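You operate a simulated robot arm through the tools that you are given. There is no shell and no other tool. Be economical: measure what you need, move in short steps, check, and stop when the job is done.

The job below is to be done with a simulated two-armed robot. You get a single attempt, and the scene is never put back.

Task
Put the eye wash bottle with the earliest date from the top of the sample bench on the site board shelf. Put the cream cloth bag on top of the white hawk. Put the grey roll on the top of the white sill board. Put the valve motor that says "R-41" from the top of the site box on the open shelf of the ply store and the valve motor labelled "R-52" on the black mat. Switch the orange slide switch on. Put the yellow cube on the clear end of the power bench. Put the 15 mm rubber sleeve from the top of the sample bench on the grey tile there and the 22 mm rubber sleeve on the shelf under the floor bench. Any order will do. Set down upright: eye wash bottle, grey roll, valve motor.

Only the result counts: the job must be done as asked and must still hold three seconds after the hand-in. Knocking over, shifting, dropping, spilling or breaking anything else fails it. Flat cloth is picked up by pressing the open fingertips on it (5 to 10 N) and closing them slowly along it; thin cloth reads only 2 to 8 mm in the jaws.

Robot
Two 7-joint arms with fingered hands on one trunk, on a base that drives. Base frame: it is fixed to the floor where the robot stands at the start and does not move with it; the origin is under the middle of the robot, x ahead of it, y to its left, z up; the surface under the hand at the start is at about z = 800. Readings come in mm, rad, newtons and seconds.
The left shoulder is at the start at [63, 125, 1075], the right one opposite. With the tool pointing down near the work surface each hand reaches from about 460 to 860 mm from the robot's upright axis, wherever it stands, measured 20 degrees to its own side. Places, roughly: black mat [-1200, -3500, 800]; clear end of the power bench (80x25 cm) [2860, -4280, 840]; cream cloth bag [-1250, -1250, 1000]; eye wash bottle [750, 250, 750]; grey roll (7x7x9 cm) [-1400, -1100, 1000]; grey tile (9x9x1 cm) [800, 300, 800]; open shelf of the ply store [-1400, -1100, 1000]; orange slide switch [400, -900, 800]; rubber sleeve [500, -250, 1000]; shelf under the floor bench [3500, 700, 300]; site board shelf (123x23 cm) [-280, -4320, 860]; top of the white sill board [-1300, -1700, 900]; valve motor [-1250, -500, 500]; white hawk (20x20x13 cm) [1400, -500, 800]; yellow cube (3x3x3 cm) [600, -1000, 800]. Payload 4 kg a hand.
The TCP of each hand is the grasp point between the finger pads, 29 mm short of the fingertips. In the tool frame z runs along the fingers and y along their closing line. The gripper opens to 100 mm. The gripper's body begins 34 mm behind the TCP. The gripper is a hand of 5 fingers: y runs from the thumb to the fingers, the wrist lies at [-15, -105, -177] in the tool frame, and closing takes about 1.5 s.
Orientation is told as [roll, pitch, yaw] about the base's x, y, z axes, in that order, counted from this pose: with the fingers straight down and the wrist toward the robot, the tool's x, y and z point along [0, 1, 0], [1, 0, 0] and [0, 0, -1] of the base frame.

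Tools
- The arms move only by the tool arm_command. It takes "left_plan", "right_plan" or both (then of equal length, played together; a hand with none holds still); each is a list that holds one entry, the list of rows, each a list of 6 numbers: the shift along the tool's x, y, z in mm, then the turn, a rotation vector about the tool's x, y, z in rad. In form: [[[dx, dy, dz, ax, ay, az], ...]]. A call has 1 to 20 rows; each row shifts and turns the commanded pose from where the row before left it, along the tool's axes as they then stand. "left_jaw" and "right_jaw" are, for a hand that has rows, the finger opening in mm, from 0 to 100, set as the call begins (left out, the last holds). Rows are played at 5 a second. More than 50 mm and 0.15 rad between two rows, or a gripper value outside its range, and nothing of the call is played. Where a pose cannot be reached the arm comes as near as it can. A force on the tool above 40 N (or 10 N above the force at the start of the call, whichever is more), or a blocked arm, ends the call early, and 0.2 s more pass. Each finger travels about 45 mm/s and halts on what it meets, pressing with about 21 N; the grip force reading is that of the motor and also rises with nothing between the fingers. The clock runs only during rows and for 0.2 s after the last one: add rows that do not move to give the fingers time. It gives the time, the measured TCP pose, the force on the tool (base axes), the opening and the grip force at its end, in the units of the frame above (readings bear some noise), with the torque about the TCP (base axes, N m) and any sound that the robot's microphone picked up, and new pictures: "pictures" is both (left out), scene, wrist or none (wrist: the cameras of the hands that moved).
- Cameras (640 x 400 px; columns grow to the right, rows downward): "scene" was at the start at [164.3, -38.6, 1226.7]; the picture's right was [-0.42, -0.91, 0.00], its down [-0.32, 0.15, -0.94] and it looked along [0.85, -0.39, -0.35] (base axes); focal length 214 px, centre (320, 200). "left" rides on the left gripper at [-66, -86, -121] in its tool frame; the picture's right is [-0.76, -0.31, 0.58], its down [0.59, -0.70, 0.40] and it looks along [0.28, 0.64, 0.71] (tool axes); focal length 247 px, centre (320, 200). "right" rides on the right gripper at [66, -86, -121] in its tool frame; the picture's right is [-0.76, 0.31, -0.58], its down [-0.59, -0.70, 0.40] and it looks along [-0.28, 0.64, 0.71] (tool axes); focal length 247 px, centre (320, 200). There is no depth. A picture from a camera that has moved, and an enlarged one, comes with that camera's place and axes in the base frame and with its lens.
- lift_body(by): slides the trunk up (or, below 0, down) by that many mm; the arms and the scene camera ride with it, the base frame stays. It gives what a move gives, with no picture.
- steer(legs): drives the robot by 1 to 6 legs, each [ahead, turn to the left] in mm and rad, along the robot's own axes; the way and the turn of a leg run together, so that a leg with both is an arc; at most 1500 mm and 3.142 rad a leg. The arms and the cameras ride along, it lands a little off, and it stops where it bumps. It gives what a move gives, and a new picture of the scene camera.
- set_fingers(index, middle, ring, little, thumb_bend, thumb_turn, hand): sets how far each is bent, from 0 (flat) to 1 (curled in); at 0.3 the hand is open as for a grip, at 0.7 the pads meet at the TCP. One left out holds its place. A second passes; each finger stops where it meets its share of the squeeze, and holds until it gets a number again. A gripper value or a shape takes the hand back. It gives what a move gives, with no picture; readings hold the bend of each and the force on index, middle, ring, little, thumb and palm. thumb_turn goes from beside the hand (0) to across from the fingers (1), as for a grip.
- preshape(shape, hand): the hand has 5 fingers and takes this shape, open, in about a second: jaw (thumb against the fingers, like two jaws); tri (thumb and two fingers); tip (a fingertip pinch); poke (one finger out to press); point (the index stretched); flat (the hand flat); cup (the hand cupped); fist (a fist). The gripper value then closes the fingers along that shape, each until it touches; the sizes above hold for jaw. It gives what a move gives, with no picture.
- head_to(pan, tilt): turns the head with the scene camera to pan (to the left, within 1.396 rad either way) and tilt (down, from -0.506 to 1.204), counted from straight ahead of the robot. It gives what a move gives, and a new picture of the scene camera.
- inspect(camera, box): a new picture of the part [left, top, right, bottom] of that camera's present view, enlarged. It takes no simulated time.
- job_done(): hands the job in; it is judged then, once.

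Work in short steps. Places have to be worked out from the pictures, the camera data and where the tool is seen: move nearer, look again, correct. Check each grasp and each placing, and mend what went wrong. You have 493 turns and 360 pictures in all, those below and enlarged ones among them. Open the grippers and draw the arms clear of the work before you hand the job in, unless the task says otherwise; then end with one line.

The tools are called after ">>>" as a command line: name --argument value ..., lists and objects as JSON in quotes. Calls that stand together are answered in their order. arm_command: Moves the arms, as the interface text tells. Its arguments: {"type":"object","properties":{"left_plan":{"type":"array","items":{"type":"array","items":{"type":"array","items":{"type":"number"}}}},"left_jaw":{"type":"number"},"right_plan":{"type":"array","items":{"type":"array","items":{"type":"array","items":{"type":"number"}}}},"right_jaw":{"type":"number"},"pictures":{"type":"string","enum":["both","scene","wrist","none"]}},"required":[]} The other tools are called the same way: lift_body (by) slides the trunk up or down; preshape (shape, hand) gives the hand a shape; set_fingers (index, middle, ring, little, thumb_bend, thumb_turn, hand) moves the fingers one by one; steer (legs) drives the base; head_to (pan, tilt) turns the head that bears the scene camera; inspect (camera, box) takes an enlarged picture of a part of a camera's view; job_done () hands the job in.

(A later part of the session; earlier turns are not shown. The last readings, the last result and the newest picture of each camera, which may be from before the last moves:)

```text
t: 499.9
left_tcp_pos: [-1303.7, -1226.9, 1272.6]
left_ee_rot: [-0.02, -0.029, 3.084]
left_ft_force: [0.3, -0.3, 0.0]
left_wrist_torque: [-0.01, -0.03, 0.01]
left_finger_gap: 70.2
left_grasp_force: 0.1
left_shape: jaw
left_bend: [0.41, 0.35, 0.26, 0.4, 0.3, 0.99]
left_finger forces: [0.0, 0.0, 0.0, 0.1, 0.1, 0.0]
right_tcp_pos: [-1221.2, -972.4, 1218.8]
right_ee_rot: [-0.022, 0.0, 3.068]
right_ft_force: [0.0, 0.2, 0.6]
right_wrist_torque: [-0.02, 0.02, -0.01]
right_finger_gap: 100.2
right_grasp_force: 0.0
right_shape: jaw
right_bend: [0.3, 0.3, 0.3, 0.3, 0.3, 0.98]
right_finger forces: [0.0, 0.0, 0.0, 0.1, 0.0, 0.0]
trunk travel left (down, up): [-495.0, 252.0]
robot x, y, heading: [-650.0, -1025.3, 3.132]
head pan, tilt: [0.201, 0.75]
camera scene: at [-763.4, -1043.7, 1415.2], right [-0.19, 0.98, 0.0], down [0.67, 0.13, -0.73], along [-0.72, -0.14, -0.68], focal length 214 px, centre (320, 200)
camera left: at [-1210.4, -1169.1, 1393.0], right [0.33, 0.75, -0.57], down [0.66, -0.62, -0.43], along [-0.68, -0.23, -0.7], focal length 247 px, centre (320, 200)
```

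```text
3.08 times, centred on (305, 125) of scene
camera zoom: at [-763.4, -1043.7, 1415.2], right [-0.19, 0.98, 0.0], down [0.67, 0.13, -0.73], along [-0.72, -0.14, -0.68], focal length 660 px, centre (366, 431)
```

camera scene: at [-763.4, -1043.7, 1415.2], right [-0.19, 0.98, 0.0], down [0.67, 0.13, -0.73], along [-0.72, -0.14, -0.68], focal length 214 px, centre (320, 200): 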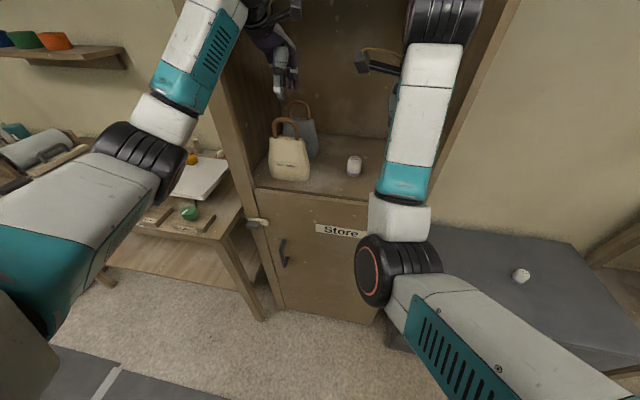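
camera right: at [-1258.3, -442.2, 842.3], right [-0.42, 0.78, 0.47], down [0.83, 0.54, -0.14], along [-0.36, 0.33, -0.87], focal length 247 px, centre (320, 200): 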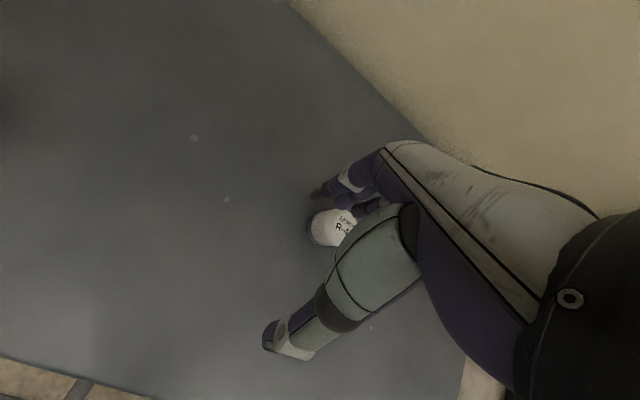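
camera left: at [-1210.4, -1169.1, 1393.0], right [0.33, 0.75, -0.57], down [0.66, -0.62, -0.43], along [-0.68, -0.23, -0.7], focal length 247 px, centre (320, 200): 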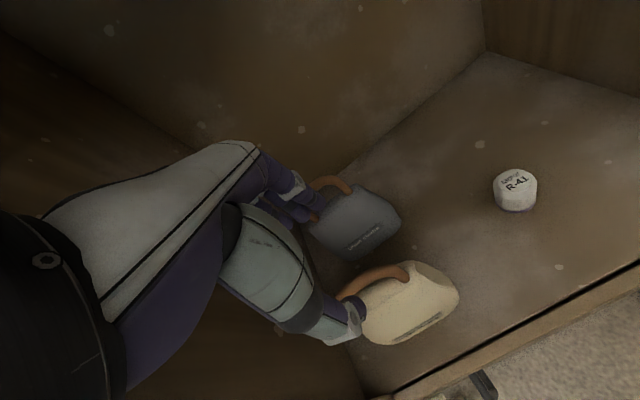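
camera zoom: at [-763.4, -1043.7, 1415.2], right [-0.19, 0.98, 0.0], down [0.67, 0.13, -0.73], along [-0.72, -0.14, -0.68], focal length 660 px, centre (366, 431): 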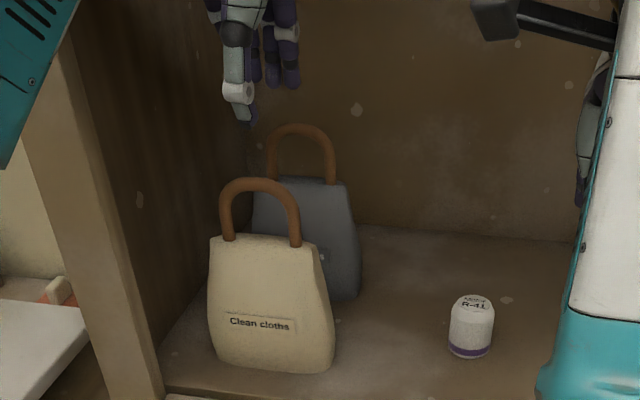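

Handle centre ≈ (-1298,-1243), apex z≈1186. Align and descend to z≈1172.

>>> arm_command --left_plan '[[[16, -6, 25, 0, 0, 0], [0, 0, 30, 0, 0, 0], [0, 0, 25, 0, 0, 0], [0, 0, 20, 0, 0, 0], [0, 0, 0, 0, 0, 0]]]' --pictures "both"

>>> inspect --camera "scene" --box '[240, 60, 370, 190]'

```text
t: 501.1
left_tcp_pos: [-1300.8, -1240.4, 1169.9]
left_ee_rot: [-0.021, -0.029, 3.083]
left_ft_force: [0.3, -0.1, 0.0]
left_wrist_torque: [0.01, 0.01, -0.01]
left_finger_gap: 70.2
left_grasp_force: 0.1
left_shape: jaw
left_bend: [0.41, 0.35, 0.26, 0.4, 0.3, 0.99]
left_finger forces: [0.0, 0.1, 0.1, 0.0, 0.0, 0.0]
right_tcp_pos: [-1221.4, -970.9, 1218.2]
right_ee_rot: [-0.023, 0.0, 3.068]
right_ft_force: [-0.2, 0.7, 0.5]
right_wrist_torque: [0.0, -0.03, 0.02]
right_finger_gap: 100.1
right_grasp_force: 0.1
right_shape: jaw
right_bend: [0.3, 0.3, 0.3, 0.3, 0.3, 0.98]
right_finger forces: [0.1, 0.0, 0.0, 0.0, 0.1, 0.0]
trunk travel left (down, up): [-495.0, 252.0]
robot x, y, heading: [-649.6, -1030.4, 3.127]
head pan, tilt: [0.201, 0.75]
camera scene: at [-763.7, -1043.4, 1415.2], right [-0.19, 0.98, 0.0], down [0.67, 0.13, -0.73], along [-0.72, -0.14, -0.68], focal length 214 px, centre (320, 200)
camera left: at [-1208.1, -1182.8, 1290.9], right [0.33, 0.75, -0.57], down [0.66, -0.62, -0.43], along [-0.68, -0.23, -0.7], focal length 247 px, centre (320, 200)
```

scene: 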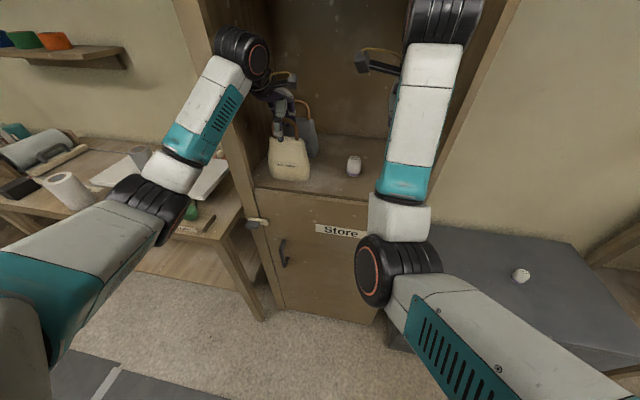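
left: 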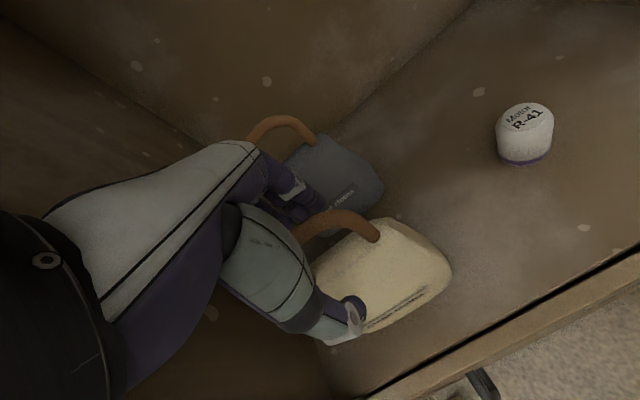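

```text
3.08 times, centred on (305, 125) of scene
camera zoom: at [-763.7, -1043.4, 1415.2], right [-0.19, 0.98, 0.0], down [0.67, 0.13, -0.73], along [-0.72, -0.14, -0.68], focal length 660 px, centre (366, 431)
```

zoom: 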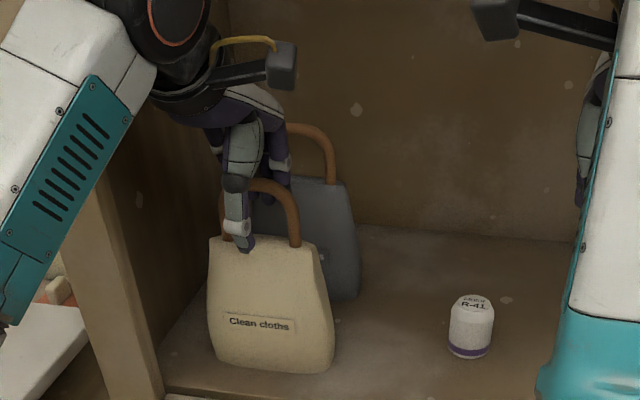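

The handle is between thumb and fingers; shift 12 mm to the right to centre, then close.

>>> arm_command --left_plan '[[[-12, 0, 0, 0, 0, 0], [0, 0, 0, 0, 0, 0]]]' --pictures "none"

>>> arm_command --left_plan '[[[0, 0, 0, 0, 0, 0], [0, 0, 0, 0, 0, 0], [0, 0, 0, 0, 0, 0], [0, 0, 0, 0, 0, 0], [0, 0, 0, 0, 0, 0], [0, 0, 0, 0, 0, 0], [0, 0, 0, 0, 0, 0], [0, 0, 0, 0, 0, 0]]]' --left_jaw 0 --pictures "both"

>>> inspect --camera "scene" --box '[240, 60, 370, 190]'

```text
t: 501.7
left_tcp_pos: [-1300.0, -1229.6, 1171.4]
left_ee_rot: [-0.019, -0.027, 3.083]
left_ft_force: [-0.8, -0.4, -0.2]
left_wrist_torque: [-0.03, 0.01, -0.01]
left_finger_gap: 70.2
left_grasp_force: 0.1
left_shape: jaw
left_bend: [0.41, 0.35, 0.26, 0.4, 0.3, 0.99]
left_finger forces: [0.0, 0.0, 0.1, 0.0, 0.0, 0.0]
right_tcp_pos: [-1221.0, -971.1, 1218.3]
right_ee_rot: [-0.023, 0.001, 3.067]
right_ft_force: [0.1, -0.2, -0.4]
right_wrist_torque: [0.01, -0.04, 0.02]
right_finger_gap: 100.1
right_grasp_force: 0.1
right_shape: jaw
right_bend: [0.3, 0.3, 0.3, 0.3, 0.3, 0.98]
right_finger forces: [0.0, 0.1, 0.1, 0.0, 0.0, 0.1]
trunk travel left (down, up): [-495.0, 252.0]
robot x, y, heading: [-650.2, -1027.0, 3.133]
head pan, tilt: [0.201, 0.75]
```

```text
t: 503.5
left_tcp_pos: [-1300.8, -1229.0, 1171.4]
left_ee_rot: [-0.021, -0.027, 3.085]
left_ft_force: [0.4, 0.9, 0.1]
left_wrist_torque: [-0.02, 0.07, -0.01]
left_finger_gap: 0.0
left_grasp_force: 21.4
left_shape: jaw
left_bend: [0.7, 0.7, 0.7, 0.7, 0.7, 1.0]
left_finger forces: [0.2, 0.0, 0.0, 0.8, 2.8, 0.0]
right_tcp_pos: [-1221.3, -972.5, 1219.3]
right_ee_rot: [-0.024, 0.0, 3.068]
right_ft_force: [-0.1, 1.4, 0.5]
right_wrist_torque: [0.01, 0.03, -0.01]
right_finger_gap: 100.1
right_grasp_force: 0.0
right_shape: jaw
right_bend: [0.3, 0.3, 0.3, 0.3, 0.3, 0.98]
right_finger forces: [0.0, 0.0, 0.0, 0.0, 0.1, 0.1]
trunk travel left (down, up): [-495.0, 252.0]
robot x, y, heading: [-645.5, -1030.3, 3.132]
head pan, tilt: [0.201, 0.75]
camera scene: at [-764.2, -1043.3, 1415.1], right [-0.19, 0.98, 0.0], down [0.67, 0.13, -0.73], along [-0.72, -0.14, -0.68], focal length 214 px, centre (320, 200)
camera left: at [-1208.1, -1171.1, 1291.3], right [0.34, 0.75, -0.57], down [0.66, -0.62, -0.43], along [-0.67, -0.23, -0.7], focal length 247 px, centre (320, 200)
```

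scene: 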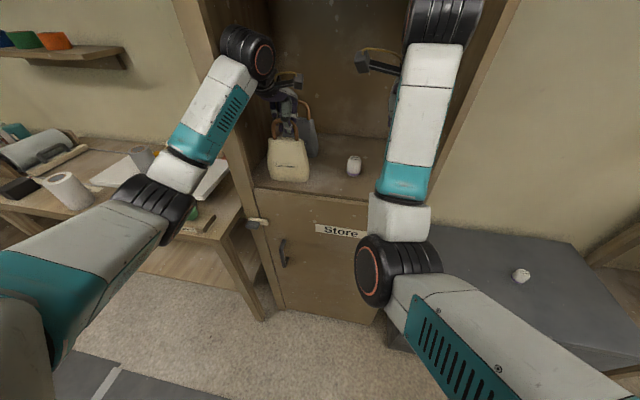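
left: 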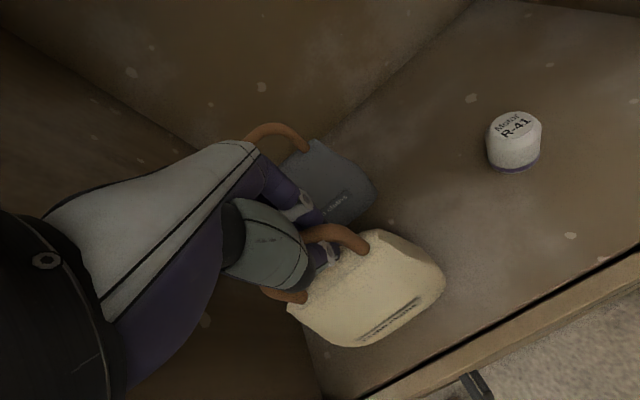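

```text
3.08 times, centred on (305, 125) of scene
camera zoom: at [-764.2, -1043.3, 1415.1], right [-0.19, 0.98, 0.0], down [0.67, 0.13, -0.73], along [-0.72, -0.14, -0.68], focal length 660 px, centre (366, 431)
```

zoom: 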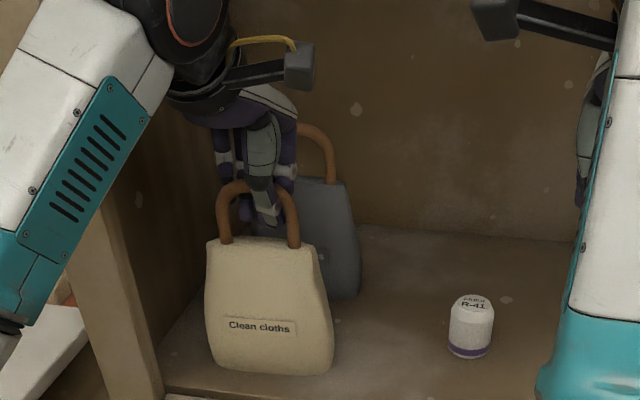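

The fingers closed through the handle's loop — a hook grasp. Lift slowly and check that the bag hangs.

>>> arm_command --left_plan '[[[0, 0, -15, 0, 0, 0], [0, 0, -20, 0, 0, 0], [0, 0, -20, 0, 0, 0], [0, 0, -25, 0, 0, 0], [0, 0, 0, 0, 0, 0]]]' --pictures "both"

```text
t: 504.7
left_tcp_pos: [-1297.9, -1231.8, 1252.3]
left_ee_rot: [-0.021, -0.025, 3.084]
left_ft_force: [-0.1, -0.3, -4.0]
left_wrist_torque: [0.0, 0.03, 0.02]
left_finger_gap: 0.0
left_grasp_force: 21.0
left_shape: jaw
left_bend: [0.7, 0.7, 0.7, 0.7, 0.7, 1.0]
left_finger forces: [1.5, 0.0, 0.1, 0.6, 3.1, 0.0]
right_tcp_pos: [-1221.1, -972.4, 1218.6]
right_ee_rot: [-0.022, 0.0, 3.066]
right_ft_force: [0.1, -0.4, 0.1]
right_wrist_torque: [-0.02, -0.01, 0.0]
right_finger_gap: 99.9
right_grasp_force: 0.1
right_shape: jaw
right_bend: [0.3, 0.3, 0.3, 0.3, 0.3, 0.98]
right_finger forces: [0.1, 0.1, 0.0, 0.0, 0.1, 0.1]
trunk travel left (down, up): [-495.0, 252.0]
robot x, y, heading: [-649.0, -1029.6, 3.134]
head pan, tilt: [0.201, 0.75]
camera scene: at [-764.4, -1043.6, 1415.1], right [-0.19, 0.98, 0.0], down [0.67, 0.13, -0.73], along [-0.72, -0.14, -0.68], focal length 214 px, centre (320, 200)
camera left: at [-1205.2, -1173.6, 1372.1], right [0.34, 0.75, -0.57], down [0.66, -0.62, -0.43], along [-0.67, -0.23, -0.7], focal length 247 px, centre (320, 200)
```

scene: 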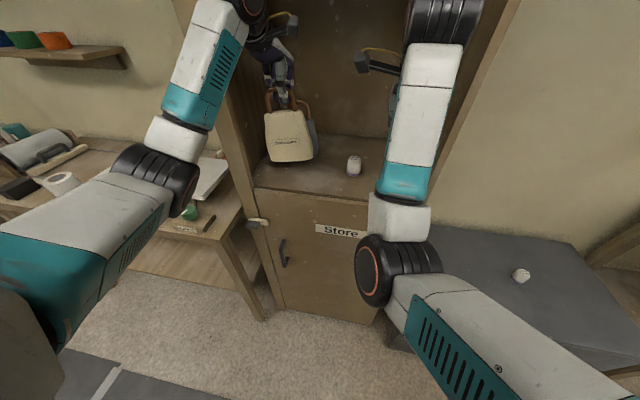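
left: 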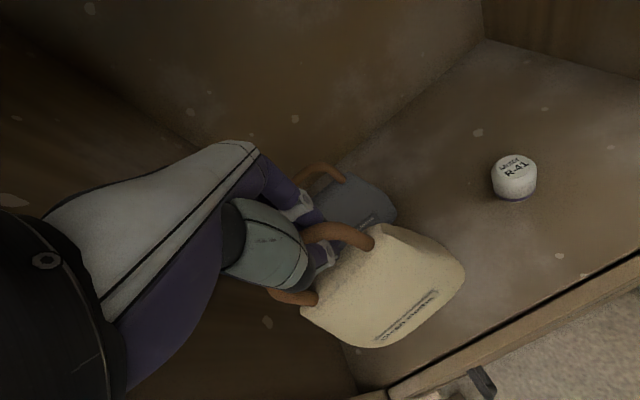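

The bag hangs securely. Withdraw it, back off and turn to face the east bench with the switch and cube.

>>> arm_command --left_plan '[[[0, -35, -10, 0, 0, 0], [0, -40, 0, 0, 0, 0], [0, -40, 0, 0, 0, 0], [0, -30, 0, 0, 0, 0], [0, 0, 0, 0, 0, 0]]]' --pictures "none"

>>> steer --legs '[[-350, 0], [0, 3.1]]'

>>> head_to --pan 0.0 --tilt 0.55

```text
t: 505.9
left_tcp_pos: [-1152.7, -1240.2, 1257.6]
left_ee_rot: [-0.022, -0.026, 3.084]
left_ft_force: [-2.0, 0.4, -3.4]
left_wrist_torque: [-0.03, 0.08, 0.02]
left_finger_gap: 0.0
left_grasp_force: 20.7
left_shape: jaw
left_bend: [0.7, 0.7, 0.7, 0.7, 0.7, 1.0]
left_finger forces: [2.2, 0.1, 0.0, 1.0, 4.8, 0.1]
right_tcp_pos: [-1222.4, -972.1, 1218.4]
right_ee_rot: [-0.024, 0.0, 3.065]
right_ft_force: [-0.5, -0.6, -0.3]
right_wrist_torque: [-0.01, -0.02, 0.01]
right_finger_gap: 100.1
right_grasp_force: 0.0
right_shape: jaw
right_bend: [0.3, 0.3, 0.3, 0.3, 0.3, 0.98]
right_finger forces: [0.0, 0.0, 0.0, 0.0, 0.0, 0.1]
trunk travel left (down, up): [-495.0, 252.0]
robot x, y, heading: [-644.5, -1029.8, 3.13]
head pan, tilt: [0.201, 0.75]
```

```text
t: 515.6
left_tcp_pos: [215.6, -844.8, 1258.4]
left_ee_rot: [-0.021, -0.028, -0.103]
left_ft_force: [-0.2, 0.4, -3.2]
left_wrist_torque: [0.04, -0.01, -0.02]
left_finger_gap: 0.0
left_grasp_force: 20.4
left_shape: jaw
left_bend: [0.7, 0.7, 0.7, 0.7, 0.7, 1.0]
left_finger forces: [1.8, 0.0, 0.1, 0.7, 2.5, 0.0]
right_tcp_pos: [269.9, -1115.8, 1218.3]
right_ee_rot: [-0.022, 0.0, -0.12]
right_ft_force: [0.1, -0.2, 0.2]
right_wrist_torque: [0.0, 0.04, 0.0]
right_finger_gap: 100.0
right_grasp_force: 0.0
right_shape: jaw
right_bend: [0.3, 0.3, 0.3, 0.3, 0.3, 0.98]
right_finger forces: [0.0, 0.1, 0.0, 0.0, 0.1, 0.1]
trunk travel left (down, up): [-495.0, 252.0]
robot x, y, heading: [-297.1, -1038.0, -0.055]
head pan, tilt: [0.201, 0.75]
camera scene: at [-178.9, -1022.4, 1415.1], right [0.14, -0.99, 0.0], down [-0.68, -0.1, -0.73], along [0.72, 0.1, -0.68], focal length 214 px, centre (320, 200)
```

scene: 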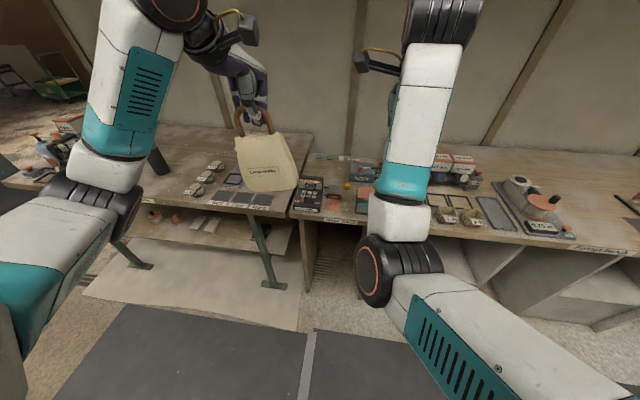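

```text
t: 516.4
left_tcp_pos: [213.1, -844.1, 1257.2]
left_ee_rot: [-0.021, -0.026, -0.105]
left_ft_force: [0.8, -0.3, -2.7]
left_wrist_torque: [-0.04, 0.01, 0.02]
left_finger_gap: 0.0
left_grasp_force: 21.1
left_shape: jaw
left_bend: [0.7, 0.7, 0.7, 0.7, 0.7, 1.0]
left_finger forces: [1.8, 0.0, 0.1, 0.6, 2.6, 0.0]
right_tcp_pos: [269.8, -1115.7, 1219.3]
right_ee_rot: [-0.021, 0.002, -0.122]
right_ft_force: [0.2, -0.1, -0.2]
right_wrist_torque: [0.0, -0.01, -0.05]
right_finger_gap: 99.8
right_grasp_force: 0.1
right_shape: jaw
right_bend: [0.3, 0.3, 0.3, 0.3, 0.3, 0.98]
right_finger forces: [0.1, 0.1, 0.0, 0.1, 0.0, 0.1]
trunk travel left (down, up): [-495.0, 252.0]
robot x, y, heading: [-298.0, -1033.6, -0.059]
head pan, tilt: [0.0, 0.55]
camera scene: at [-171.2, -1039.4, 1432.5], right [-0.06, -1.0, 0.0], down [-0.52, 0.03, -0.85], along [0.85, -0.05, -0.52], focal length 214 px, centre (320, 200)
```

scene: 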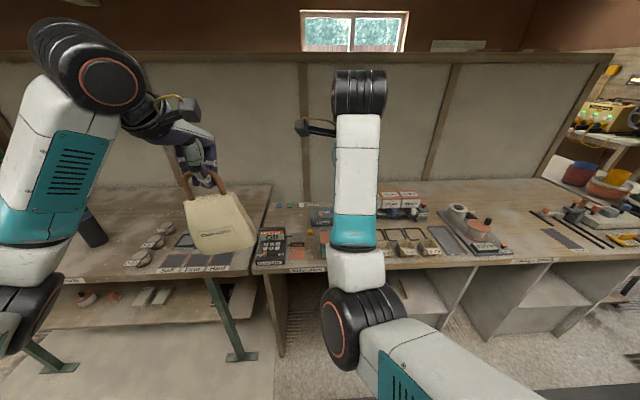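

>>> inspect --camera "scene" --box '[240, 180, 400, 280]'

>>> inspect --camera "right" --box '[0, 0, 640, 400]'

```text
4.00 times, centred on (320, 230) of scene
camera zoom: at [-171.2, -1039.4, 1432.5], right [-0.06, -1.0, 0.0], down [-0.52, 0.03, -0.85], along [0.85, -0.05, -0.52], focal length 858 px, centre (320, 80)
```

zoom: 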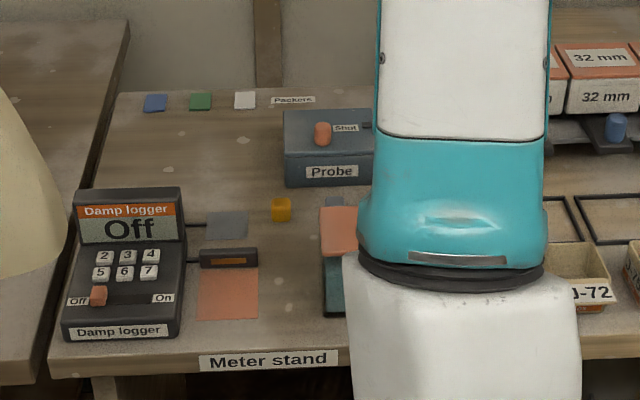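

```text
1.00 times, centred on (320, 200) of right (not enlarged: the box is as wide or as high as the picture)
camera zoom: at [193.2, -1036.8, 1338.0], right [0.21, -0.78, 0.59], down [-0.77, -0.51, -0.39], along [0.6, -0.38, -0.71], focal length 247 px, centre (320, 200)
```

zoom: 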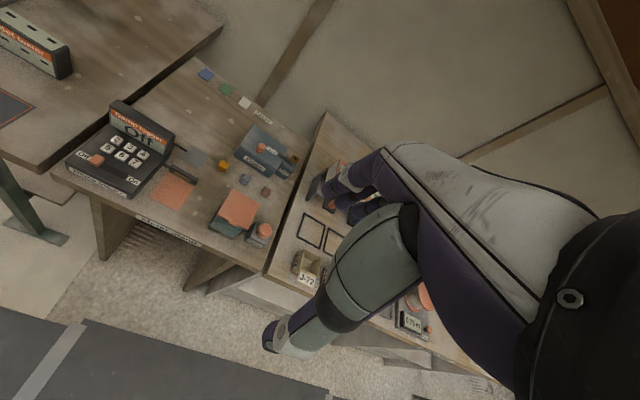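

Switch knob ≈ (415,-867,850), to slide to y≈-920; yellow cube ≈ (575,-1038). Move to about (-240,-640) facing the bench, and give the right hand the poke shape.

>>> steer --legs '[[0, 1.63], [390, 0], [0, -1.57], [60, 0]]'

>>> preshape --hand "right" --shape "poke"

>>> inspect --camera "right" --box '[0, 0, 640, 400]'

```text
t: 527.4
left_tcp_pos: [248.8, -423.7, 1261.2]
left_ee_rot: [-0.022, -0.033, -0.043]
left_ft_force: [-1.6, 0.2, -2.7]
left_wrist_torque: [0.01, -0.09, 0.02]
left_finger_gap: 0.0
left_grasp_force: 20.7
left_shape: jaw
left_bend: [0.7, 0.7, 0.7, 0.7, 0.7, 1.0]
left_finger forces: [2.7, 0.1, 0.0, 0.8, 3.1, 0.0]
right_tcp_pos: [321.7, -690.0, 1221.4]
right_ee_rot: [-0.023, -0.003, -0.059]
right_ft_force: [-1.4, -0.4, 0.6]
right_wrist_torque: [0.03, -0.11, -0.01]
right_finger_gap: 100.0
right_grasp_force: 0.0
right_shape: jaw
right_bend: [0.3, 0.3, 0.3, 0.3, 0.3, 0.98]
right_finger forces: [0.0, 0.0, 0.0, 0.0, 0.0, 0.1]
trunk travel left (down, up): [-495.0, 252.0]
robot x, y, heading: [-244.4, -643.3, 0.007]
head pan, tilt: [0.0, 0.55]
camera scene: at [-125.5, -641.1, 1433.3], right [0.01, -1.0, 0.0], down [-0.52, 0.0, -0.85], along [0.85, 0.01, -0.52], focal length 214 px, centre (320, 200)
```

scene: 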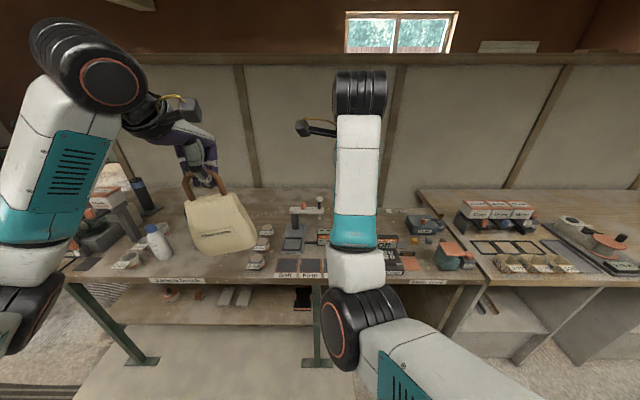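

```text
t: 528.3
left_tcp_pos: [253.1, -422.0, 1257.6]
left_ee_rot: [-0.02, -0.028, -0.043]
left_ft_force: [0.3, -0.9, -3.2]
left_wrist_torque: [-0.04, -0.03, 0.0]
left_finger_gap: 0.0
left_grasp_force: 20.8
left_shape: jaw
left_bend: [0.7, 0.7, 0.7, 0.7, 0.7, 1.0]
left_finger forces: [2.8, 0.1, 0.1, 1.2, 4.5, 0.0]
right_tcp_pos: [324.3, -690.4, 1218.1]
right_ee_rot: [-0.022, -0.003, -0.06]
right_ft_force: [-0.3, 0.8, -0.1]
right_wrist_torque: [-0.01, -0.01, 0.05]
right_finger_gap: 0.0
right_grasp_force: 0.0
right_shape: poke
right_bend: [0.7, 0.7, 0.99, 0.99, 1.0, 1.0]
right_finger forces: [0.0, 0.0, 0.0, 0.1, 0.0, 0.0]
trunk travel left (down, up): [-495.0, 252.0]
robot x, y, heading: [-243.3, -640.2, 0.008]
head pan, tilt: [0.0, 0.55]
```

```text
1.00 times, centred on (320, 200) of right (not enlarged: the box is as wide or as high as the picture)
camera zoom: at [243.8, -615.9, 1338.4], right [0.26, -0.76, 0.59], down [-0.74, -0.55, -0.39], along [0.62, -0.34, -0.71], focal length 247 px, centre (320, 200)
```

zoom: 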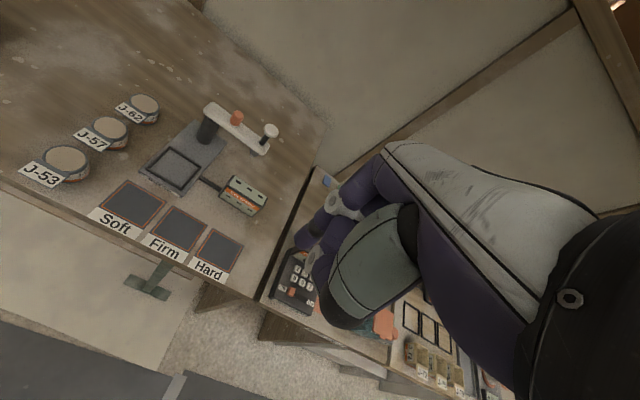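

>>> inspect --camera "right" --box '[240, 170, 420, 330]'

```text
2.50 times, centred on (330, 250) of right
camera zoom: at [243.8, -615.9, 1338.4], right [0.26, -0.76, 0.59], down [-0.74, -0.55, -0.39], along [0.62, -0.34, -0.71], focal length 617 px, centre (295, 75)
```

zoom: 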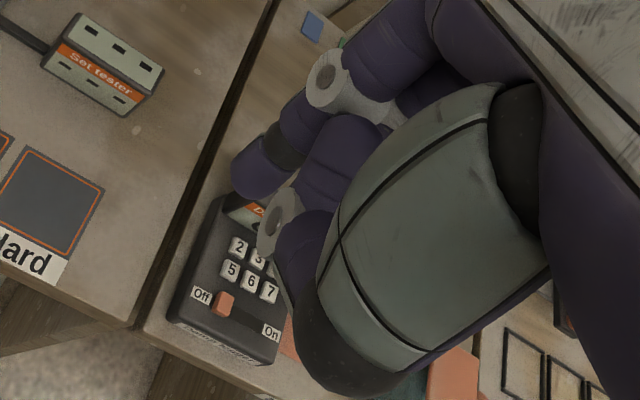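

Curl the middle finger so that only the index pokes, then move the right hand to just left of the knob, high.

>>> set_fingers --hand "right" --middle 1.0

>>> arm_command --right_plan '[[[-36, 24, 0, 0, 0, 0], [-36, 24, 0, 0, 0, 0], [-36, 24, 0, 0, 0, 0], [-36, 24, 20, 0, 0, 0], [0, 0, 45, 0, 0, 0], [0, 0, 45, 0, 0, 0], [0, 0, 45, 0, 0, 0], [0, 0, 45, 0, 0, 0], [0, 0, 45, 0, 0, 0], [0, 0, 30, 0, 0, 0], [0, 0, 0, 0, 0, 0]]]' --pictures "both"

>>> inspect --camera "right" --box '[160, 150, 420, 330]'

```text
t: 529.3
left_tcp_pos: [254.2, -423.1, 1258.6]
left_ee_rot: [-0.021, -0.026, -0.042]
left_ft_force: [0.0, 0.7, -2.4]
left_wrist_torque: [-0.03, 0.0, 0.01]
left_finger_gap: 0.0
left_grasp_force: 21.1
left_shape: jaw
left_bend: [0.7, 0.7, 0.7, 0.7, 0.7, 1.0]
left_finger forces: [2.9, 0.0, 0.0, 1.0, 4.0, 0.0]
right_tcp_pos: [325.6, -690.3, 1218.4]
right_ee_rot: [-0.024, 0.001, -0.06]
right_ft_force: [-0.2, 0.3, 0.2]
right_wrist_torque: [-0.01, 0.0, 0.01]
right_finger_gap: 24.9
right_grasp_force: 0.0
right_shape: fingers
right_bend: [0.7, 1.0, 0.99, 0.99, 1.0, 1.0]
right_finger forces: [0.0, 0.0, 0.0, 0.0, 0.0, 0.0]
trunk travel left (down, up): [-495.0, 252.0]
robot x, y, heading: [-244.7, -642.7, 0.007]
head pan, tilt: [0.0, 0.55]
```

```text
t: 531.7
left_tcp_pos: [253.3, -422.3, 1258.5]
left_ee_rot: [-0.021, -0.028, -0.044]
left_ft_force: [0.4, 0.0, -2.8]
left_wrist_torque: [0.0, -0.01, 0.02]
left_finger_gap: 0.0
left_grasp_force: 20.7
left_shape: jaw
left_bend: [0.7, 0.7, 0.7, 0.7, 0.7, 1.0]
left_finger forces: [2.9, 0.0, 0.0, 1.0, 4.3, 0.1]
right_tcp_pos: [413.3, -847.2, 945.9]
right_ee_rot: [-0.022, 0.001, -0.059]
right_ft_force: [0.3, -0.6, 0.7]
right_wrist_torque: [0.01, 0.0, 0.01]
right_finger_gap: 24.8
right_grasp_force: 0.0
right_shape: fingers
right_bend: [0.7, 1.0, 0.99, 0.99, 1.0, 1.0]
right_finger forces: [0.1, 0.0, 0.0, 0.0, 0.0, 0.1]
trunk travel left (down, up): [-495.0, 252.0]
robot x, y, heading: [-245.8, -641.5, 0.005]
head pan, tilt: [0.0, 0.55]
camera scene: at [-119.3, -640.8, 1432.5], right [0.01, -1.0, 0.0], down [-0.52, 0.0, -0.85], along [0.85, 0.01, -0.52], focal length 214 px, centre (320, 200)
camera right: at [331.4, -772.2, 1065.5], right [0.26, -0.76, 0.59], down [-0.74, -0.55, -0.39], along [0.62, -0.34, -0.71], focal length 247 px, centre (320, 200)
```

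scene: 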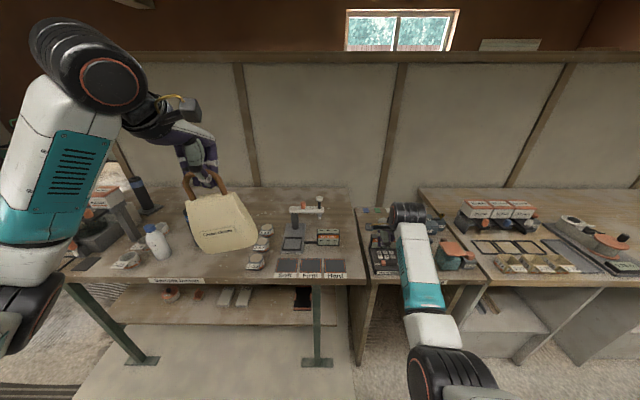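
right: 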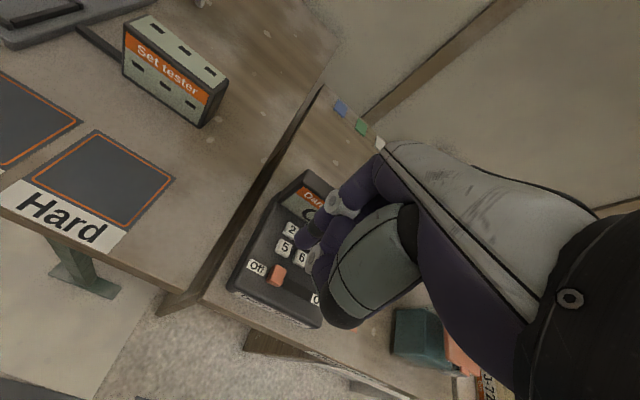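

```text
2.22 times, centred on (290, 240) of right
camera zoom: at [331.4, -772.2, 1065.5], right [0.26, -0.76, 0.59], down [-0.74, -0.55, -0.39], along [0.62, -0.34, -0.71], focal length 549 px, centre (387, 111)
```

zoom: 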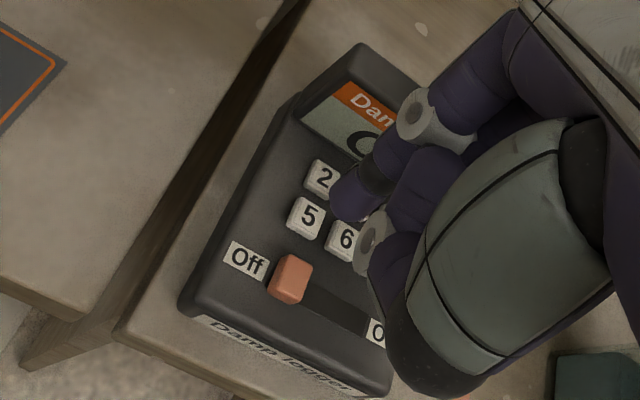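

Knob centre ≈ (413,-860), top ≈ 848; index tip now ≈ (418,-841,920). Shift 8 mm left and lower the tip to just above the panel.

>>> arm_command --right_plan '[[[8, -4, 20, 0, 0, 0], [0, 0, 25, 0, 0, 0], [0, 0, 15, 0, 0, 0], [0, 0, 4, 0, 0, 0], [0, 0, 0, 0, 0, 0]]]' --pictures "none"

>>> inspect --camera "right" --box '[160, 150, 420, 330]'

```text
t: 532.9
left_tcp_pos: [252.8, -422.7, 1258.1]
left_ee_rot: [-0.02, -0.029, -0.044]
left_ft_force: [0.1, -0.4, -2.7]
left_wrist_torque: [0.02, -0.01, 0.03]
left_finger_gap: 0.0
left_grasp_force: 20.9
left_shape: jaw
left_bend: [0.7, 0.7, 0.7, 0.7, 0.7, 1.0]
left_finger forces: [2.9, 0.1, 0.1, 0.9, 4.0, 0.1]
right_tcp_pos: [408.7, -838.2, 881.4]
right_ee_rot: [-0.022, 0.0, -0.06]
right_ft_force: [0.9, 0.4, -0.1]
right_wrist_torque: [0.0, -0.03, 0.0]
right_finger_gap: 25.2
right_grasp_force: 0.1
right_shape: fingers
right_bend: [0.7, 1.0, 0.99, 0.99, 1.0, 1.0]
right_finger forces: [0.0, 0.0, 0.0, 0.0, 0.0, 0.0]
trunk travel left (down, up): [-495.0, 252.0]
robot x, y, heading: [-248.8, -643.8, 0.011]
head pan, tilt: [0.0, 0.55]
```

```text
2.22 times, centred on (290, 240) of right
camera zoom: at [327.4, -764.9, 1001.8], right [0.26, -0.76, 0.59], down [-0.74, -0.55, -0.39], along [0.62, -0.34, -0.71], focal length 549 px, centre (387, 111)
```

zoom: 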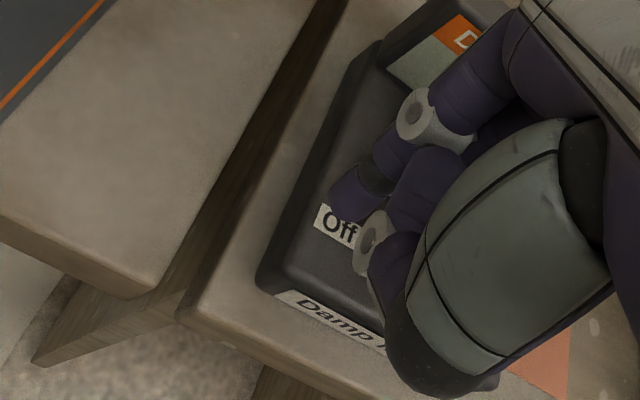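

Tip is right over the "Off" label, a touch too far forward. Shift back 6 mm and lower to light contact.

>>> arm_command --right_plan '[[[0, -6, 0, 0, 0, 0], [0, 0, 2, 0, 0, 0], [0, 0, 2, 0, 0, 0], [0, 0, 2, 0, 0, 0], [0, 0, 2, 0, 0, 0], [0, 0, 2, 0, 0, 0], [0, 0, 0, 0, 0, 0]]]' --pictures "none"

>>> inspect --camera "right" --box '[160, 150, 420, 330]'

```text
t: 534.5
left_tcp_pos: [253.0, -422.6, 1257.9]
left_ee_rot: [-0.021, -0.028, -0.043]
left_ft_force: [0.3, -0.5, -2.6]
left_wrist_torque: [-0.01, -0.01, 0.0]
left_finger_gap: 0.0
left_grasp_force: 20.8
left_shape: jaw
left_bend: [0.7, 0.7, 0.7, 0.7, 0.7, 1.0]
left_finger forces: [2.9, 0.0, 0.0, 0.9, 4.1, 0.0]
right_tcp_pos: [402.6, -838.0, 872.2]
right_ee_rot: [-0.023, 0.001, -0.061]
right_ft_force: [0.6, 0.3, -0.2]
right_wrist_torque: [0.0, 0.0, -0.03]
right_finger_gap: 25.1
right_grasp_force: 0.0
right_shape: fingers
right_bend: [0.7, 1.0, 0.99, 0.99, 1.0, 1.0]
right_finger forces: [0.1, 0.0, 0.0, 0.0, 0.1, 0.0]
trunk travel left (down, up): [-495.0, 252.0]
robot x, y, heading: [-244.7, -642.7, 0.004]
head pan, tilt: [0.0, 0.55]
```

```text
2.22 times, centred on (290, 240) of right
camera zoom: at [321.2, -764.4, 992.2], right [0.26, -0.76, 0.59], down [-0.74, -0.55, -0.39], along [0.62, -0.34, -0.71], focal length 549 px, centre (387, 111)
```

zoom: 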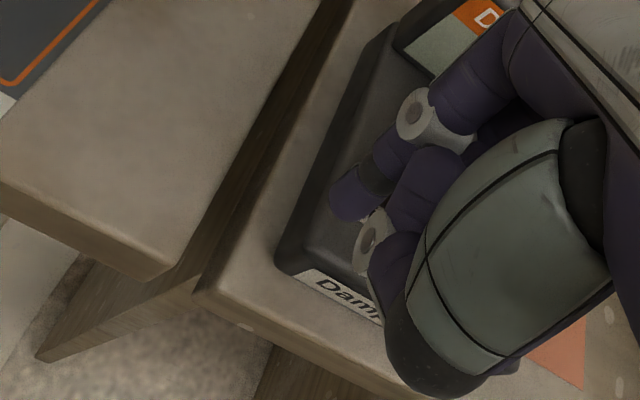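

>>> arm_command --right_plan '[[[0, 0, 2, 0, 0, 0], [0, 0, 2, 0, 0, 0], [0, 0, 2, 0, 0, 0], [0, 0, 2, 0, 0, 0], [0, 0, 2, 0, 0, 0], [0, 0, 2, 0, 0, 0], [0, 0, 0, 0, 0, 0]]]' --pictures "none"

```text
t: 536.1
left_tcp_pos: [252.5, -423.1, 1258.1]
left_ee_rot: [-0.021, -0.027, -0.043]
left_ft_force: [0.0, 0.6, -2.3]
left_wrist_torque: [-0.01, -0.04, 0.0]
left_finger_gap: 0.0
left_grasp_force: 20.9
left_shape: jaw
left_bend: [0.7, 0.7, 0.7, 0.7, 0.7, 1.0]
left_finger forces: [3.0, 0.0, 0.0, 0.8, 4.1, 0.0]
right_tcp_pos: [403.8, -838.7, 860.5]
right_ee_rot: [-0.021, -0.001, -0.059]
right_ft_force: [-0.6, 0.7, -0.1]
right_wrist_torque: [0.01, -0.03, 0.0]
right_finger_gap: 25.1
right_grasp_force: 0.0
right_shape: fingers
right_bend: [0.7, 1.0, 0.99, 0.99, 1.0, 1.0]
right_finger forces: [0.0, 0.0, 0.0, 0.0, 0.1, 0.0]
trunk travel left (down, up): [-495.0, 252.0]
robot x, y, heading: [-243.4, -642.3, 0.007]
head pan, tilt: [0.0, 0.55]
```

Tip is now well below the knob's top without touching the panel. Push toward -y in steps.

>>> arm_command --right_plan '[[[-10, 0, 0, 0, 0, 0], [-10, 0, 0, 0, 0, 0], [-8, 0, 0, 0, 0, 0], [-8, 0, 0, 0, 0, 0], [0, 0, 0, 0, 0, 0]]]' --pictures "none"

>>> inspect --camera "right" --box '[160, 150, 420, 330]'

```text
t: 537.3
left_tcp_pos: [252.5, -421.9, 1258.3]
left_ee_rot: [-0.021, -0.028, -0.043]
left_ft_force: [0.2, -0.1, -2.8]
left_wrist_torque: [0.03, 0.0, 0.01]
left_finger_gap: 0.3
left_grasp_force: 20.9
left_shape: jaw
left_bend: [0.7, 0.7, 0.7, 0.7, 0.7, 1.0]
left_finger forces: [2.9, 0.0, 0.0, 0.9, 4.0, 0.1]
right_tcp_pos: [402.4, -875.1, 860.7]
right_ee_rot: [-0.022, 0.001, -0.06]
right_ft_force: [-0.5, -0.6, 0.6]
right_wrist_torque: [0.03, 0.0, 0.03]
right_finger_gap: 24.7
right_grasp_force: 0.1
right_shape: fingers
right_bend: [0.7, 1.0, 0.99, 0.99, 1.0, 1.0]
right_finger forces: [0.2, 0.0, 0.0, 0.1, 0.0, 0.0]
trunk travel left (down, up): [-495.0, 252.0]
robot x, y, heading: [-246.0, -640.6, 0.004]
head pan, tilt: [0.0, 0.55]
```

```text
2.22 times, centred on (290, 240) of right
camera zoom: at [319.5, -801.0, 981.1], right [0.26, -0.76, 0.59], down [-0.74, -0.55, -0.39], along [0.62, -0.34, -0.71], focal length 549 px, centre (387, 111)
```

zoom: 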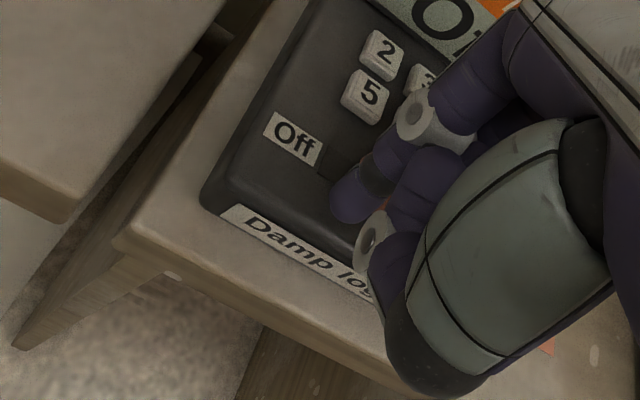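

The slot next to "Off" is empty, so the knob is moving ahead of the finger. Keep pushing.

>>> arm_command --right_plan '[[[-8, 1, 0, 0, 0, 0], [-8, 1, 0, 0, 0, 0], [-8, 1, 0, 0, 0, 0], [-8, 0, 0, 0, 0, 0], [0, 0, 0, 0, 0, 0]]]' --pictures "scene"

>>> inspect --camera "right" --box '[160, 150, 420, 330]'

>>> inspect --camera "scene" --box '[350, 190, 450, 290]'

```text
t: 538.5
left_tcp_pos: [252.9, -422.6, 1258.2]
left_ee_rot: [-0.02, -0.027, -0.042]
left_ft_force: [0.6, -0.4, -1.9]
left_wrist_torque: [-0.01, -0.04, -0.01]
left_finger_gap: 0.3
left_grasp_force: 21.6
left_shape: jaw
left_bend: [0.7, 0.7, 0.7, 0.7, 0.7, 1.0]
left_finger forces: [2.9, 0.0, 0.0, 0.8, 3.9, 0.1]
right_tcp_pos: [401.8, -906.3, 862.1]
right_ee_rot: [-0.021, -0.002, -0.059]
right_ft_force: [-3.1, 6.0, -1.4]
right_wrist_torque: [0.1, 0.06, 0.07]
right_finger_gap: 24.5
right_grasp_force: 3.7
right_shape: fingers
right_bend: [0.7, 1.0, 0.99, 0.99, 1.0, 1.0]
right_finger forces: [6.9, 0.0, 0.0, 0.1, 0.0, 0.1]
trunk travel left (down, up): [-495.0, 252.0]
robot x, y, heading: [-242.0, -645.4, 0.008]
head pan, tilt: [0.0, 0.55]
camera scene: at [-119.5, -640.3, 1432.5], right [0.01, -1.0, 0.0], down [-0.52, 0.0, -0.85], along [0.85, 0.01, -0.52], focal length 214 px, centre (320, 200)
```

scene: 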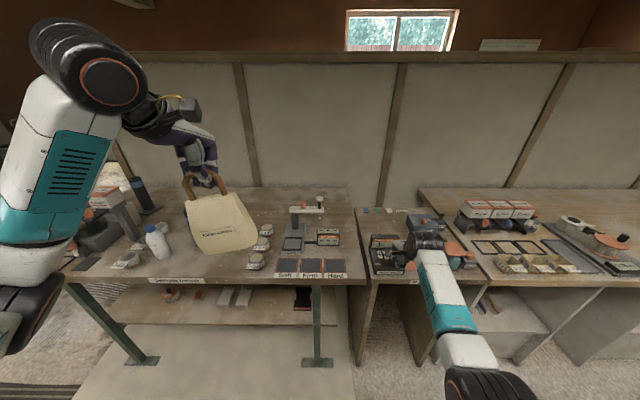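

```text
2.22 times, centred on (290, 240) of right
camera zoom: at [320.6, -832.1, 981.9], right [0.26, -0.76, 0.59], down [-0.74, -0.55, -0.39], along [0.62, -0.34, -0.71], focal length 549 px, centre (387, 111)
```

zoom: 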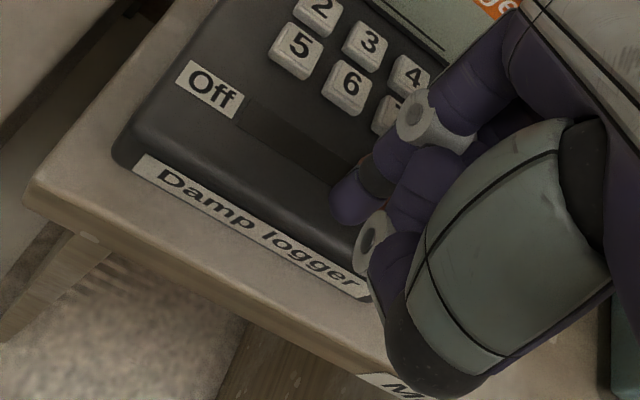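

```text
4.00 times, centred on (400, 240) of scene
camera zoom: at [-119.5, -640.3, 1432.5], right [0.01, -1.0, 0.0], down [-0.52, 0.0, -0.85], along [0.85, 0.01, -0.52], focal length 858 px, centre (0, 40)
```

zoom: 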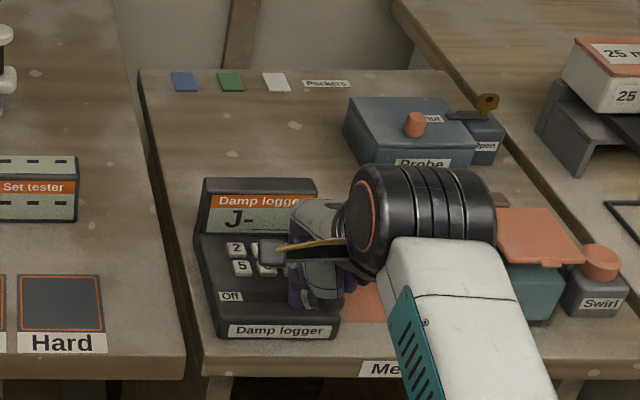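

The display changed from "Off" to "J-…" and the finger meets the end stop. Retreat and verify.

>>> arm_command --right_plan '[[[10, 0, 0, 0, 0, 0], [5, 0, -30, 0, 0, 0], [0, 0, -45, 0, 0, 0], [0, 0, -45, 0, 0, 0], [0, 0, -45, 0, 0, 0], [0, 0, -45, 0, 0, 0], [0, 0, -45, 0, 0, 0], [45, 0, 0, 0, 0, 0], [45, 0, 0, 0, 0, 0], [45, 0, 0, 0, 0, 0], [0, 0, 0, 0, 0, 0]]]' --pictures "scene"

>>> inspect --camera "right" --box '[160, 180, 400, 400]'

```text
t: 540.9
left_tcp_pos: [254.0, -424.8, 1259.0]
left_ee_rot: [-0.018, -0.028, -0.044]
left_ft_force: [0.3, -0.7, -3.1]
left_wrist_torque: [-0.02, -0.03, -0.01]
left_finger_gap: 0.0
left_grasp_force: 21.1
left_shape: jaw
left_bend: [0.7, 0.7, 0.7, 0.7, 0.7, 1.0]
left_finger forces: [2.9, 0.1, 0.0, 1.1, 4.2, 0.0]
right_tcp_pos: [412.2, -752.0, 1113.9]
right_ee_rot: [-0.024, 0.0, -0.063]
right_ft_force: [0.8, -0.4, 1.6]
right_wrist_torque: [0.03, 0.0, 0.01]
right_finger_gap: 25.3
right_grasp_force: 0.2
right_shape: fingers
right_bend: [0.7, 1.0, 0.99, 0.99, 1.0, 1.0]
right_finger forces: [0.0, 0.0, 0.0, 0.0, 0.0, 0.0]
trunk travel left (down, up): [-495.0, 252.0]
robot x, y, heading: [-245.1, -645.4, 0.007]
head pan, tilt: [0.0, 0.55]
camera scene: at [-119.3, -642.0, 1432.5], right [0.01, -1.0, 0.0], down [-0.52, 0.0, -0.85], along [0.85, 0.01, -0.52], focal length 214 px, centre (320, 200)
```

scene: 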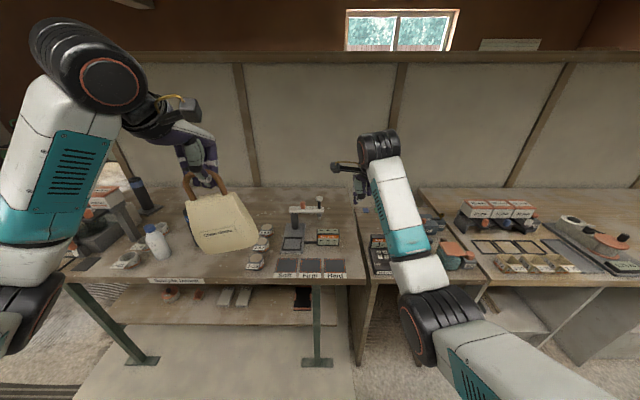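

```text
1.82 times, centred on (280, 290) of right
camera zoom: at [329.9, -678.0, 1234.0], right [0.26, -0.76, 0.59], down [-0.74, -0.55, -0.39], along [0.62, -0.34, -0.71], focal length 449 px, centre (393, 36)
```

zoom: 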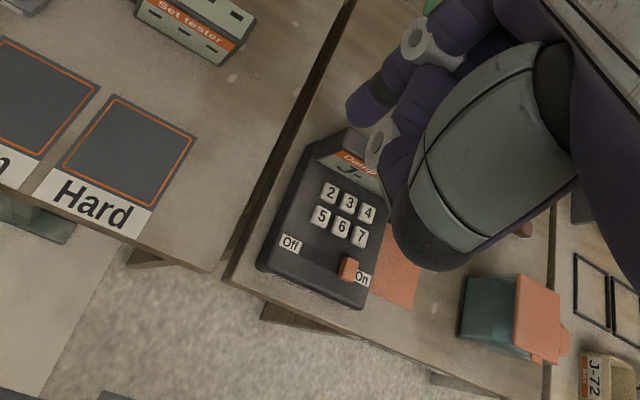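

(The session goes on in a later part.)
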